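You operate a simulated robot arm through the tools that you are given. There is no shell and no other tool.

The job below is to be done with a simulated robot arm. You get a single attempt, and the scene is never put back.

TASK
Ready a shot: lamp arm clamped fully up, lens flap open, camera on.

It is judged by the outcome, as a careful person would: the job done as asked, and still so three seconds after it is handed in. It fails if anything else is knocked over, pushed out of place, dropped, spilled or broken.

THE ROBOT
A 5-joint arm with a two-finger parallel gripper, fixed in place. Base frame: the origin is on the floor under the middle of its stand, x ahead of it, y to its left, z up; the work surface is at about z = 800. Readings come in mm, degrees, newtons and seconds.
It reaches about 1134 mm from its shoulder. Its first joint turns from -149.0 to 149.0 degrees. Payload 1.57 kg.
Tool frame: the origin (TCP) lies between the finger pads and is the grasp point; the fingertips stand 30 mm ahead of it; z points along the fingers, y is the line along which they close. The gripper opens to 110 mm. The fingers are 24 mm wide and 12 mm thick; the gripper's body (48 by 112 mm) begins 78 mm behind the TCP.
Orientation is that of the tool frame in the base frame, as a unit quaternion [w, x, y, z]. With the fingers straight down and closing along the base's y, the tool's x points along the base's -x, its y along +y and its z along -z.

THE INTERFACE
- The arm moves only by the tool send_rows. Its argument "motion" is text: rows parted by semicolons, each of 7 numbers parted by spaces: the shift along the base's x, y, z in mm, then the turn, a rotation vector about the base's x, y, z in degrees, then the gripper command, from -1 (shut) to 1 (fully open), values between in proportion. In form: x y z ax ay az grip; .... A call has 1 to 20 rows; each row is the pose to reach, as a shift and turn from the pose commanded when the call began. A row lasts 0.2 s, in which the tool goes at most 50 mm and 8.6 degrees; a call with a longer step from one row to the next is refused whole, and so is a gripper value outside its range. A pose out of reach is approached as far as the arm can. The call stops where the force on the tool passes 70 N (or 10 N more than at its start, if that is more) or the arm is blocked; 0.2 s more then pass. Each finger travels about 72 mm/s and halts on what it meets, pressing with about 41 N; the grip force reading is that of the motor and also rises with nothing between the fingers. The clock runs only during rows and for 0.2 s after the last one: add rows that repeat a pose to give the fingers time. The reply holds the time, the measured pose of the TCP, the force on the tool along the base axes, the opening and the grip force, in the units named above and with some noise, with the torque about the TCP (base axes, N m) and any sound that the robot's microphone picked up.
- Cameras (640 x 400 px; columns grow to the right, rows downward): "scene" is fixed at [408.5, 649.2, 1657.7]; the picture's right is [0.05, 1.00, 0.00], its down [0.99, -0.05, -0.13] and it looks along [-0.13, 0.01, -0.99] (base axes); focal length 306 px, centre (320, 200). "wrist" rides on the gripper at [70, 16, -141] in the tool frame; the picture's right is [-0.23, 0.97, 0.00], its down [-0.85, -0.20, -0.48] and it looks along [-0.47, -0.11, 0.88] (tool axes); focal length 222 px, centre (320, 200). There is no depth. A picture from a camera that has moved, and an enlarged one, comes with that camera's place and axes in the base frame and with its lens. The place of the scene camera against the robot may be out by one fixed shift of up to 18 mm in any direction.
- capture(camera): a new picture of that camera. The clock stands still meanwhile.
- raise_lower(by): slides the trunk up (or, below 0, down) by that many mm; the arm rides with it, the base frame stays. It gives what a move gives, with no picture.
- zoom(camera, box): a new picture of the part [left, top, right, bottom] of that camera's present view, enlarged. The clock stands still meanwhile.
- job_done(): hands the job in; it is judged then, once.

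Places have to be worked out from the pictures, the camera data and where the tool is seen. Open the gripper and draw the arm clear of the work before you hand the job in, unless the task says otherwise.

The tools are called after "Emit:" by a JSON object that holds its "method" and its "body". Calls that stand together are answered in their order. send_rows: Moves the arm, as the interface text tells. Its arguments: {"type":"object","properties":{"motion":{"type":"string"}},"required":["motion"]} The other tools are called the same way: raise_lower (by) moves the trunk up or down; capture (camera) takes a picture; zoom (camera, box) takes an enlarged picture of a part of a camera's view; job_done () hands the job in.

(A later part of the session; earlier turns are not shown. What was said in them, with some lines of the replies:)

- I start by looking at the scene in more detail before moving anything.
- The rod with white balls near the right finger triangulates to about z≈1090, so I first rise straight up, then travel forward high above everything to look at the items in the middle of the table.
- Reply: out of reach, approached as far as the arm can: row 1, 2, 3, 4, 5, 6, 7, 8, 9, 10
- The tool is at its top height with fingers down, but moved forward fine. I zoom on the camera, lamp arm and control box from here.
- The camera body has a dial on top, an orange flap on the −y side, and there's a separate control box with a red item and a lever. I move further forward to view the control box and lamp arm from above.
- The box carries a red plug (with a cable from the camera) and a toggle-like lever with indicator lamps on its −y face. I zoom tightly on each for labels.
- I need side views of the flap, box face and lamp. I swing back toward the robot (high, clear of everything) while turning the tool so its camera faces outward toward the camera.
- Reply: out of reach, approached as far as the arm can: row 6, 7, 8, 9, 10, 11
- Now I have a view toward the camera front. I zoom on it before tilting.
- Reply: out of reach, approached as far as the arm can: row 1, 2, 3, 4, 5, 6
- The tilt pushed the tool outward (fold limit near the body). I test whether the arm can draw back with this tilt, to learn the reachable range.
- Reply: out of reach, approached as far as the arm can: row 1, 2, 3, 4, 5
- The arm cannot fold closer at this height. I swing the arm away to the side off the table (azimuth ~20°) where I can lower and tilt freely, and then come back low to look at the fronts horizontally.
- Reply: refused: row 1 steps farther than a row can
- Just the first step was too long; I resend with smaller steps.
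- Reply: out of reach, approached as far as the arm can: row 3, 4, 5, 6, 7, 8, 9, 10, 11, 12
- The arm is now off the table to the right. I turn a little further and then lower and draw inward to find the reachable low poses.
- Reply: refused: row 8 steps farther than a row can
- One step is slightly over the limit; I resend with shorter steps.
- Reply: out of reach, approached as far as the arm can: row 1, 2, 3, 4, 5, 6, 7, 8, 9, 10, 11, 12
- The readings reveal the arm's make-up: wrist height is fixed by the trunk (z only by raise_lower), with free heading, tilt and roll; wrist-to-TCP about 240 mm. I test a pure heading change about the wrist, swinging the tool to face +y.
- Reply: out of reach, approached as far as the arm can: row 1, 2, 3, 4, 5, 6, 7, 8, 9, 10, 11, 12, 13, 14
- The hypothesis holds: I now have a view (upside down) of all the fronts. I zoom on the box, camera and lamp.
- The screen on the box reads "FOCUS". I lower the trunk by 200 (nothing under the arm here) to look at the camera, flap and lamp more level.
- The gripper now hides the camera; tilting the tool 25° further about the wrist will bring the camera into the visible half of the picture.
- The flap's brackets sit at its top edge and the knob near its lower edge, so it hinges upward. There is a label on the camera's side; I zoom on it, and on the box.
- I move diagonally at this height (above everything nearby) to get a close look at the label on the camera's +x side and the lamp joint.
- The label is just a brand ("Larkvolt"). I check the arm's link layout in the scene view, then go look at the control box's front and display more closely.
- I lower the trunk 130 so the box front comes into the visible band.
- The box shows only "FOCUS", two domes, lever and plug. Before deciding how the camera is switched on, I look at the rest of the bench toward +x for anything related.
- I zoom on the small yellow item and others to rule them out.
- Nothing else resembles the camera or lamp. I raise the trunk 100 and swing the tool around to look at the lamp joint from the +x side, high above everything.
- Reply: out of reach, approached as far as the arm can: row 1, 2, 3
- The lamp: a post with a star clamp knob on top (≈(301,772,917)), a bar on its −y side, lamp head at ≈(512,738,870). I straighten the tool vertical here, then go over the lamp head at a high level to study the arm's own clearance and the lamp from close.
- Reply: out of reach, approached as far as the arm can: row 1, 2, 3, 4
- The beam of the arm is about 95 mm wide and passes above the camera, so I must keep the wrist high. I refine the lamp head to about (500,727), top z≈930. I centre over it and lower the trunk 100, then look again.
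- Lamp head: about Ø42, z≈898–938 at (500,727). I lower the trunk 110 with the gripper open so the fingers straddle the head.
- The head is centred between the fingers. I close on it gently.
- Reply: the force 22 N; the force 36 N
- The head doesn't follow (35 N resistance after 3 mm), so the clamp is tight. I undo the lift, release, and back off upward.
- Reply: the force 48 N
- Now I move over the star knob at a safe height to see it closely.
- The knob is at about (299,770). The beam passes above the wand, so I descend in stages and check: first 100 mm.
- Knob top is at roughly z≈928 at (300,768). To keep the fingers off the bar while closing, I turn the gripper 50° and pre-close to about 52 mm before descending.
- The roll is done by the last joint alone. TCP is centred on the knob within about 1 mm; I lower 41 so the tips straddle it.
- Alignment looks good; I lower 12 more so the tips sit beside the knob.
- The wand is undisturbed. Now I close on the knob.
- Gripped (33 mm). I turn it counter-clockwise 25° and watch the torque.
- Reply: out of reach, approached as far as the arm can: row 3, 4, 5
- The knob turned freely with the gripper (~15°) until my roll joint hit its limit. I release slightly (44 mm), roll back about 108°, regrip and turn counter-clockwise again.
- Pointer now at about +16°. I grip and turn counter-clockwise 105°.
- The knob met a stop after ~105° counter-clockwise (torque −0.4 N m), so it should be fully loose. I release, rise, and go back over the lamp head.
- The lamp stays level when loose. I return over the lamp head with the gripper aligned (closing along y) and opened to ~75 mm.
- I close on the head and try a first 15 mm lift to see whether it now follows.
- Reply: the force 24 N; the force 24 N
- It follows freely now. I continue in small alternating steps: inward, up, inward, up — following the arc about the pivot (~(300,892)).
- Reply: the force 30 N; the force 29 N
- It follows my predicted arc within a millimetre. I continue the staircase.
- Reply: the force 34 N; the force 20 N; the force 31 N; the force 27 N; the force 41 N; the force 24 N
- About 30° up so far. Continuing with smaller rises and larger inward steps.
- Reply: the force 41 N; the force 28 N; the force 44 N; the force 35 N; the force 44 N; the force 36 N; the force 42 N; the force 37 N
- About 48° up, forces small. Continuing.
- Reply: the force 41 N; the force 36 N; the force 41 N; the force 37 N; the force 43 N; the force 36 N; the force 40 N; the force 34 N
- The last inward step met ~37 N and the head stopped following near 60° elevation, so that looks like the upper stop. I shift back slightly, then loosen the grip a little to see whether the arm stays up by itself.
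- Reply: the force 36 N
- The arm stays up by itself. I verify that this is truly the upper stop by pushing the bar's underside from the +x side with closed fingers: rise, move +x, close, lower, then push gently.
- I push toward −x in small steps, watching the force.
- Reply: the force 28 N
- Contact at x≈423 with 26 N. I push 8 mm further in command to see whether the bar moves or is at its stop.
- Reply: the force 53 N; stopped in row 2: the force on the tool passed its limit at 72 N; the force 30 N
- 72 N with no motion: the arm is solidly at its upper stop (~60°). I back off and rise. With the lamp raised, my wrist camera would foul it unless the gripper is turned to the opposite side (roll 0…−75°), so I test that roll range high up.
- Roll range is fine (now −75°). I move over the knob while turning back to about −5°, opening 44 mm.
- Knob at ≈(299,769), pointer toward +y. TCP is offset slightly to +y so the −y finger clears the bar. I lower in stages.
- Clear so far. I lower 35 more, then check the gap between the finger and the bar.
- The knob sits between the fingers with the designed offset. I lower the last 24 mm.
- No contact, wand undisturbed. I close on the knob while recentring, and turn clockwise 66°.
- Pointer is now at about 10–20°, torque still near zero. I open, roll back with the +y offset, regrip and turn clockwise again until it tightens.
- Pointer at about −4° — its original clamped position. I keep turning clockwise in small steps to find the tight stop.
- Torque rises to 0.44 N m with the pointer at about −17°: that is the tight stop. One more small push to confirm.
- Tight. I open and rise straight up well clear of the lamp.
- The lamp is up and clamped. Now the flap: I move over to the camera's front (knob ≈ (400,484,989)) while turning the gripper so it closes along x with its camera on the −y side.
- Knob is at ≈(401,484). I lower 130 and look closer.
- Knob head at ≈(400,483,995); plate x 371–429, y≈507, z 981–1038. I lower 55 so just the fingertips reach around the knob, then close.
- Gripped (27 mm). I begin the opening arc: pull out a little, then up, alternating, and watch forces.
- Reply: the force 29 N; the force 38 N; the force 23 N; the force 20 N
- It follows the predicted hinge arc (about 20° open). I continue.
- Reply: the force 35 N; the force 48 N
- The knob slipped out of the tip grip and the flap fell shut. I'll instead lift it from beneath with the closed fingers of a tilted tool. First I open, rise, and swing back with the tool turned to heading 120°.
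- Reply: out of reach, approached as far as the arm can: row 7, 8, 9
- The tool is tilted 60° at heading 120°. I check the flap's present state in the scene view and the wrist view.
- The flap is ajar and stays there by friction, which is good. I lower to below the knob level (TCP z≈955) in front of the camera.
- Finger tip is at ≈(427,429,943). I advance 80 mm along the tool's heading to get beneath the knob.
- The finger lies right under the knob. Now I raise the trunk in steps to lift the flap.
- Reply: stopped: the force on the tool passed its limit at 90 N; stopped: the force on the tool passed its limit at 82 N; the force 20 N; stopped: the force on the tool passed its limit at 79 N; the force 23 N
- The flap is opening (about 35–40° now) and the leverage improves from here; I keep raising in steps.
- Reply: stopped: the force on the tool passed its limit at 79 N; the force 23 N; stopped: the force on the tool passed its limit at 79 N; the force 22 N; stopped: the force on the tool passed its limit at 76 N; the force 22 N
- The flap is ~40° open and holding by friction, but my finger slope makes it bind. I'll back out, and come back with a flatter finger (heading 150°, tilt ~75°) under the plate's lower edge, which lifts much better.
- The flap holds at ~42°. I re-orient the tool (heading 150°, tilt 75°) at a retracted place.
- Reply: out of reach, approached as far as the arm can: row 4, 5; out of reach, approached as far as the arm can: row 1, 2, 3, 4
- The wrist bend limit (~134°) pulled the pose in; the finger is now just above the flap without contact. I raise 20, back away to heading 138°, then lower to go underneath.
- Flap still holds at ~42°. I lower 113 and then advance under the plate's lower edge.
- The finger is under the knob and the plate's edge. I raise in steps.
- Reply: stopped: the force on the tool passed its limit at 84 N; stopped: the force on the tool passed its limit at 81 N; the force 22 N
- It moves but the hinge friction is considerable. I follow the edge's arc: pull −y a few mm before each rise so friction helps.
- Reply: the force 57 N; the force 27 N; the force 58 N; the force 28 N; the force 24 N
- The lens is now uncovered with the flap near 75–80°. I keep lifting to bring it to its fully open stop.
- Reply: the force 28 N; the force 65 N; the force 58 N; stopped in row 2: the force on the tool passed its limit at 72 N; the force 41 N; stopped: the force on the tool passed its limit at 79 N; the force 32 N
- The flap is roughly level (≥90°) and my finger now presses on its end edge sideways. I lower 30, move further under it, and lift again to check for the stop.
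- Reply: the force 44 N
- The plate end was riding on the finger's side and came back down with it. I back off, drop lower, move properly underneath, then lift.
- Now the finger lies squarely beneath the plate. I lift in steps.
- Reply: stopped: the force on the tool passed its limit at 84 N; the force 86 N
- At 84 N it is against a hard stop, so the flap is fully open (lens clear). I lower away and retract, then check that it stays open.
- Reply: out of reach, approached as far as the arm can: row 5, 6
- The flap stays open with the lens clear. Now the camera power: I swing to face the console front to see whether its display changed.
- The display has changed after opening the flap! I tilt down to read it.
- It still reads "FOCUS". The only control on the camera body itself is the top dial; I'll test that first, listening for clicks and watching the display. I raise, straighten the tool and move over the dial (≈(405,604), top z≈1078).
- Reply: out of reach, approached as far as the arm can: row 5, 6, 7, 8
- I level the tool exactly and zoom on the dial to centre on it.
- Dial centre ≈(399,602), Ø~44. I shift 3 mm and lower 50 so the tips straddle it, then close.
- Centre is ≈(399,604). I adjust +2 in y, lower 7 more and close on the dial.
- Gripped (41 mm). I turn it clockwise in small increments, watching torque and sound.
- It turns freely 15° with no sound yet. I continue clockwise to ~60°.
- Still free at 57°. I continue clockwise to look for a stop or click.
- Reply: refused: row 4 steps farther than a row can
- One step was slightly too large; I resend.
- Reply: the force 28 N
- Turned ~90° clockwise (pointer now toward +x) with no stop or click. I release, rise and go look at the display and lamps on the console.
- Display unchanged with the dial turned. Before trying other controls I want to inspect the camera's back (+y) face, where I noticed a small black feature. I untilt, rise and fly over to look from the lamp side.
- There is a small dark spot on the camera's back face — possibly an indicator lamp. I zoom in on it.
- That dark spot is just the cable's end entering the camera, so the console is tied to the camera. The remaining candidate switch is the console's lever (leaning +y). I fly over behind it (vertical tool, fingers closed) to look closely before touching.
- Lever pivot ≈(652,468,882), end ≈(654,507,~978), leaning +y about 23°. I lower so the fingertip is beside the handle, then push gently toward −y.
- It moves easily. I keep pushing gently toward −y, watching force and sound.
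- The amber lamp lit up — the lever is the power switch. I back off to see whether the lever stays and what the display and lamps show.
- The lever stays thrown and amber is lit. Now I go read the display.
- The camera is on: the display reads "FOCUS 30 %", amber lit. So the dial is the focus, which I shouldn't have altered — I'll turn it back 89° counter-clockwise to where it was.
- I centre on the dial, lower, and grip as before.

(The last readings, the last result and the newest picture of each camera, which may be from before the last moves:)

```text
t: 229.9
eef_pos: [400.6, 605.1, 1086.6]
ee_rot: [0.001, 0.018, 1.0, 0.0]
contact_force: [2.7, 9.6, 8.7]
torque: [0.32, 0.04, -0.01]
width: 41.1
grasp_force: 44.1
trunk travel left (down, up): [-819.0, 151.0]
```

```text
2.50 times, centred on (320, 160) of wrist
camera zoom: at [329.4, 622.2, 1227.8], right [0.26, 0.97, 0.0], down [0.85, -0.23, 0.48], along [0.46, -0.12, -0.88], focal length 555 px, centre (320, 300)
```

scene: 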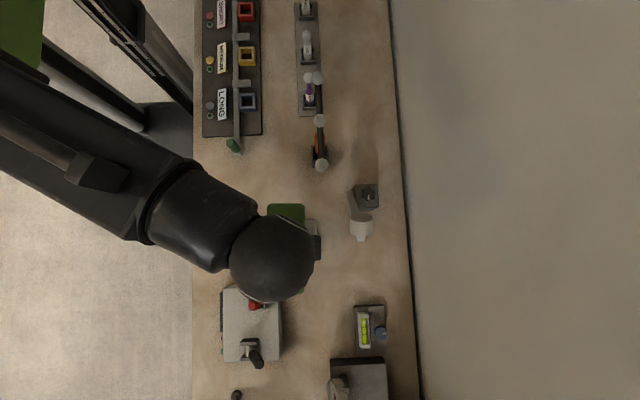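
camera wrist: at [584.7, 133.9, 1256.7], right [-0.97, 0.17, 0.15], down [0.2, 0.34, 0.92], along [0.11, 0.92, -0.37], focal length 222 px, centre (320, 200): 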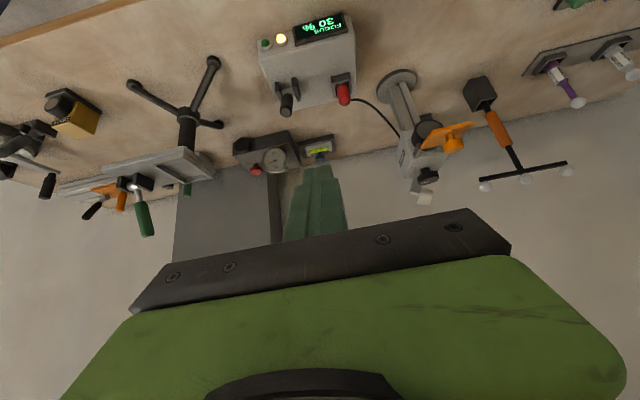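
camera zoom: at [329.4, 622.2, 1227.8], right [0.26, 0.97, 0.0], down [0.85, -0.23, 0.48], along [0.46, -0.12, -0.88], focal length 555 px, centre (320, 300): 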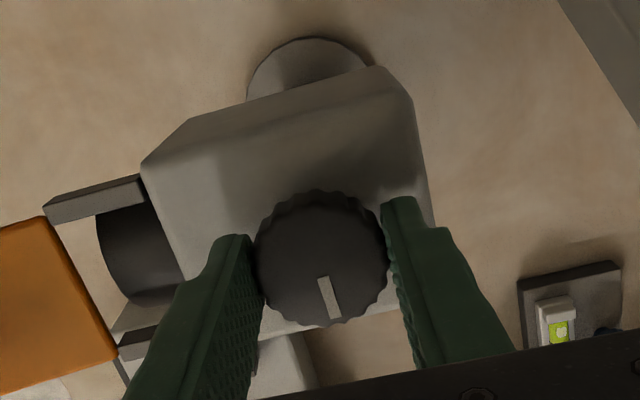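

Same grip as when I left it. I turn it back counter-clockwise by 89°.

Emit:
{"method": "send_rows", "body": {"motion": "0 0 0 0 0 8.1 -0.4; 0 0 0 0 0 16.2 -0.4; 0 0 0 0 0 24.3 -0.4; 0 0 0 0 0 32.4 -0.4; 0 0 0 0 0 40.5 -0.4; 0 0 0 0 0 48.6 -0.4; 0 0 0 0 0 56.7 -0.4; 0 0 0 0 0 64.8 -0.4; 0 0 0 0 0 72.9 -0.4; 0 0 0 0 0 81 -0.4; 0 0 0 0 0 89.1 -0.4; 0 0 0 0 0 89.1 -0.4; 0 0 0 0 0 89.1 -0.4"}}

Emit:
{"method": "zoom", "body": {"camera": "wrist", "box": [230, 80, 410, 240]}}

Emit:
{"method": "send_rows", "body": {"motion": "0 0 0 0 0 0 0; 0 0 0 0 0 0 0.3; 0 0 0 0 0 0 0.3"}}

Emit:
{"method": "raise_lower", "body": {"by": 51}}

Emit:
{"method": "zoom", "body": {"camera": "wrist", "box": [230, 80, 410, 240]}}

```text
t: 232.7
eef_pos: [400.3, 603.8, 1087.4]
ee_rot: [-0.001, -0.69, 0.724, 0.0]
contact_force: [8.1, 7.8, 12.3]
torque: [0.22, -0.22, -0.54]
width: 41.4
grasp_force: 45.2
trunk travel left (down, up): [-819.0, 151.0]
```

```text
2.50 times, centred on (320, 160) of wrist
camera zoom: at [379.6, 533.6, 1227.7], right [-0.96, 0.28, 0.0], down [0.24, 0.84, 0.48], along [0.13, 0.46, -0.88], focal length 555 px, centre (320, 300)
```

zoom: 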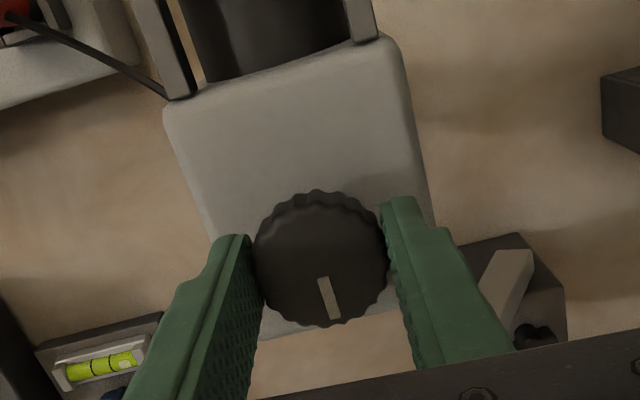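

```text
t: 233.5
eef_pos: [399.6, 604.5, 1086.0]
ee_rot: [0.0, -0.689, 0.725, 0.0]
contact_force: [0.4, 0.9, -0.9]
torque: [0.02, 0.01, 0.02]
width: 71.4
grasp_force: 0.1
trunk travel left (down, up): [-819.0, 151.0]
```

```text
t: 234.4
eef_pos: [399.5, 602.5, 1136.2]
ee_rot: [-0.001, -0.689, 0.725, 0.0]
contact_force: [-0.7, -0.3, 0.1]
torque: [0.04, 0.02, 0.01]
width: 71.3
grasp_force: 0.0
trunk travel left (down, up): [-870.0, 100.0]
```

```text
2.50 times, centred on (320, 160) of wrist
camera zoom: at [379.2, 533.8, 1278.8], right [-0.96, 0.28, 0.0], down [0.24, 0.84, 0.48], along [0.13, 0.46, -0.88], focal length 555 px, centre (320, 300)
```

zoom: 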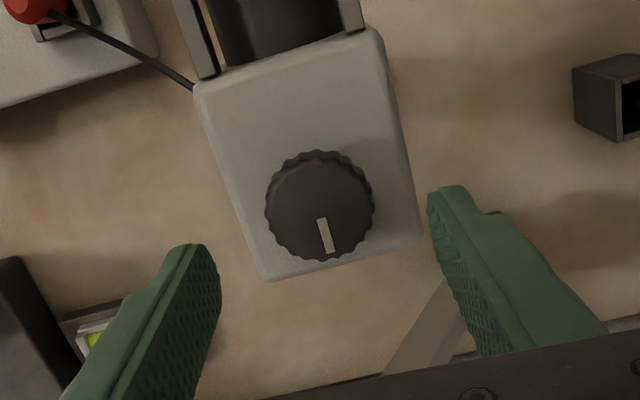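

The dial is back at its original position (it met its end stop there, pointer toward +y). I go to check the display, lever, flap and lamp once more.

Emit:
{"method": "send_rows", "body": {"motion": "18 -43 0 0 0 0 0.3; 36 -86 0 0 0 0 0.3; 54 -130 0 0 0 0 0.3; 73 -173 0 0 0 0 0.3; 91 -217 0 0 0 0 0.3; 110 -260 0 0 0 0 0.3; 128 -303 0 0 0 0 0.3; 146 -347 0 0 0 0 0.3; 164 -390 0 0 0 0 0.3; 182 -433 0 0 0 1.5 0.3; 201 -477 0 0 0 3 0.3; 201 -477 0 0 0 3 0.3"}}

Emit:
{"method": "send_rows", "body": {"motion": "0 33.4 2.3 8 0 0 0.3; 0 66.2 9.3 16 0 0 0.3; 0 97.6 20.7 24 0 0 0.3; 0 127.2 36.5 32 0 0 0.3; 0 154.3 56.2 40 0 0 0.3; 0 154.3 56.2 40 0 0 0.3"}}

Emit:
{"method": "capture", "body": {"camera": "wrist"}}

Emit:
{"method": "zoom", "body": {"camera": "wrist", "box": [220, 0, 400, 120]}}

Emit:
{"method": "zoom", "body": {"camera": "wrist", "box": [340, 60, 500, 220]}}

Emit:
{"method": "capture", "body": {"camera": "scene"}}

```text
t: 237.0
eef_pos: [598.6, 128.2, 1135.1]
ee_rot: [0.0, 0.708, -0.706, 0.0]
contact_force: [0.1, 0.3, 0.2]
torque: [0.01, 0.01, -0.01]
width: 71.2
grasp_force: 0.0
trunk travel left (down, up): [-870.0, 100.0]
```

```text
t: 238.4
eef_pos: [599.8, 278.3, 1192.9]
ee_rot: [-0.244, 0.665, -0.663, -0.243]
contact_force: [0.7, -0.8, 1.0]
torque: [0.0, -0.01, -0.01]
width: 71.3
grasp_force: 0.0
trunk travel left (down, up): [-870.0, 100.0]
```

```text
taken
camera wrist: at [582.6, 133.4, 1256.7], right [-0.97, 0.17, 0.14], down [0.2, 0.34, 0.92], along [0.11, 0.92, -0.37], focal length 222 px, centre (320, 200)
```

wrist: 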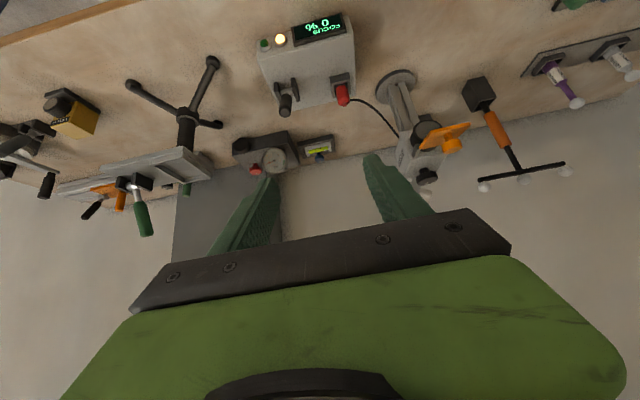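

```text
3.33 times, centred on (310, 60) of wrist
camera zoom: at [582.6, 133.4, 1256.7], right [-0.97, 0.17, 0.14], down [0.2, 0.34, 0.92], along [0.11, 0.92, -0.37], focal length 740 px, centre (353, 667)
```

zoom: 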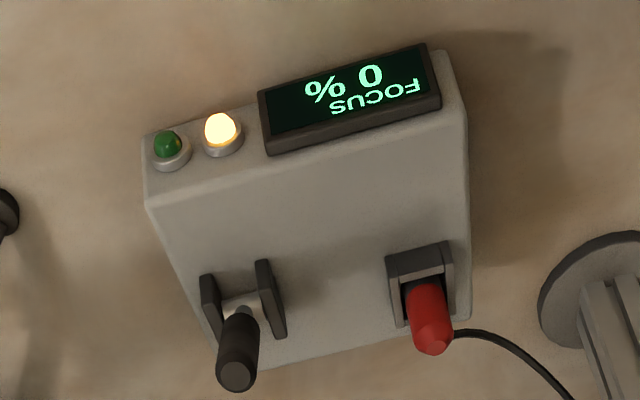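

```text
2.50 times, centred on (420, 140) of wrist
camera zoom: at [582.6, 133.4, 1256.7], right [-0.97, 0.17, 0.14], down [0.2, 0.34, 0.92], along [0.11, 0.92, -0.37], focal length 555 px, centre (70, 350)
```

zoom: 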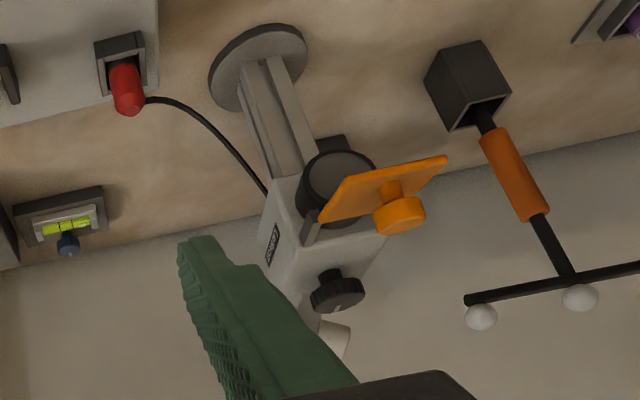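

```text
taken
```

scene: 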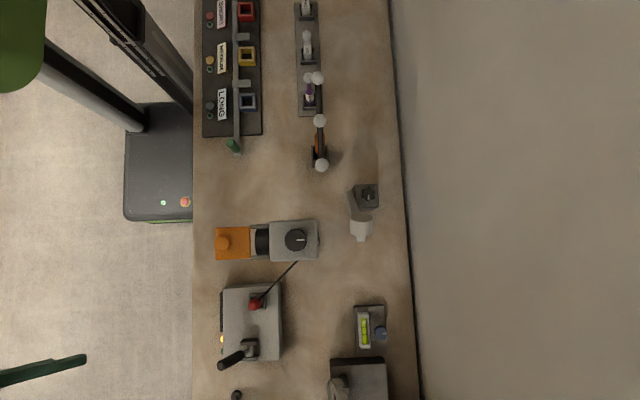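

Everything checks out: lamp up and clamped, flap open, camera on (amber lit, display live, focus back at its original 0 %), nothing else disturbed. I open the gripper fully and draw the arm back off the bench.

Emit:
{"method": "send_rows", "body": {"motion": "0 -27 -19.7 -8 0 0 1; 0 -56.7 -35.5 -16 0 0 1; 0 -88 -47 -24 0 0 1; 0 -121 -54 -32 0 0 1; 0 -154.3 -56.2 -40 0 0 1; 0 -154.3 -56.2 -40 0 0 1; 0 -154.3 -56.2 -40 0 0 1"}}

Emit:
{"method": "zoom", "body": {"camera": "scene", "box": [190, 50, 420, 400]}}

```text
t: 240.0
eef_pos: [600.0, 126.5, 1137.0]
ee_rot: [-0.001, 0.708, -0.706, 0.001]
contact_force: [0.2, 0.5, -0.7]
torque: [0.01, -0.02, 0.0]
width: 109.9
grasp_force: 0.1
trunk travel left (down, up): [-870.0, 100.0]
```

```text
1.14 times, centred on (305, 225) of scene
camera zoom: at [408.5, 649.2, 1657.7], right [0.05, 1.0, 0.0], down [0.99, -0.05, -0.13], along [-0.13, 0.01, -0.99], focal length 350 px, centre (337, 171)
```

zoom: 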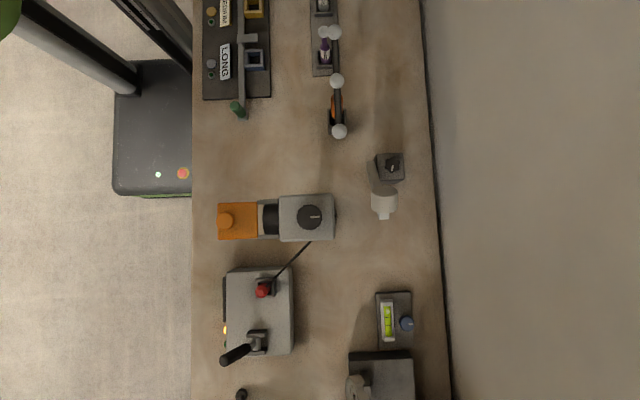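

The arm is clear of the bench, the gripper is open, and all three conditions hold in the latest view, so I hand the job in.

Emit:
{"method": "job_done", "body": {}}

```text
The job is handed in.
```

The shot is set up and handed in: the lamp arm is clamped fully up, the lens flap is open and the camera is on. The result of the judging has not come back.

- **Lamp arm:** I loosened the star knob, raised the arm to its upper stop (about 60° above level, where it held against a 72 N push) and tightened the knob to its end stop. I did not load-test the clamp afterwards, but the arm has not moved since.
- **Lens flap:** It is open at its stop, slightly past level, with the lens clear. It stays there on its own.
- **Camera:** The console lever turned out to be the power switch. Throwing it lit the amber lamp, and the display now reads "FOCUS 0 %". The green lamp is still unlit.

Before finding the lever I tried the dial on top of the camera, which turned out to be the focus control. I turned it back to its starting position, at the 0 % end stop. I did not set the focus further, since it wasn't asked for.

In the last overhead view nothing else had moved. The gripper is open and the arm is clear of the bench.
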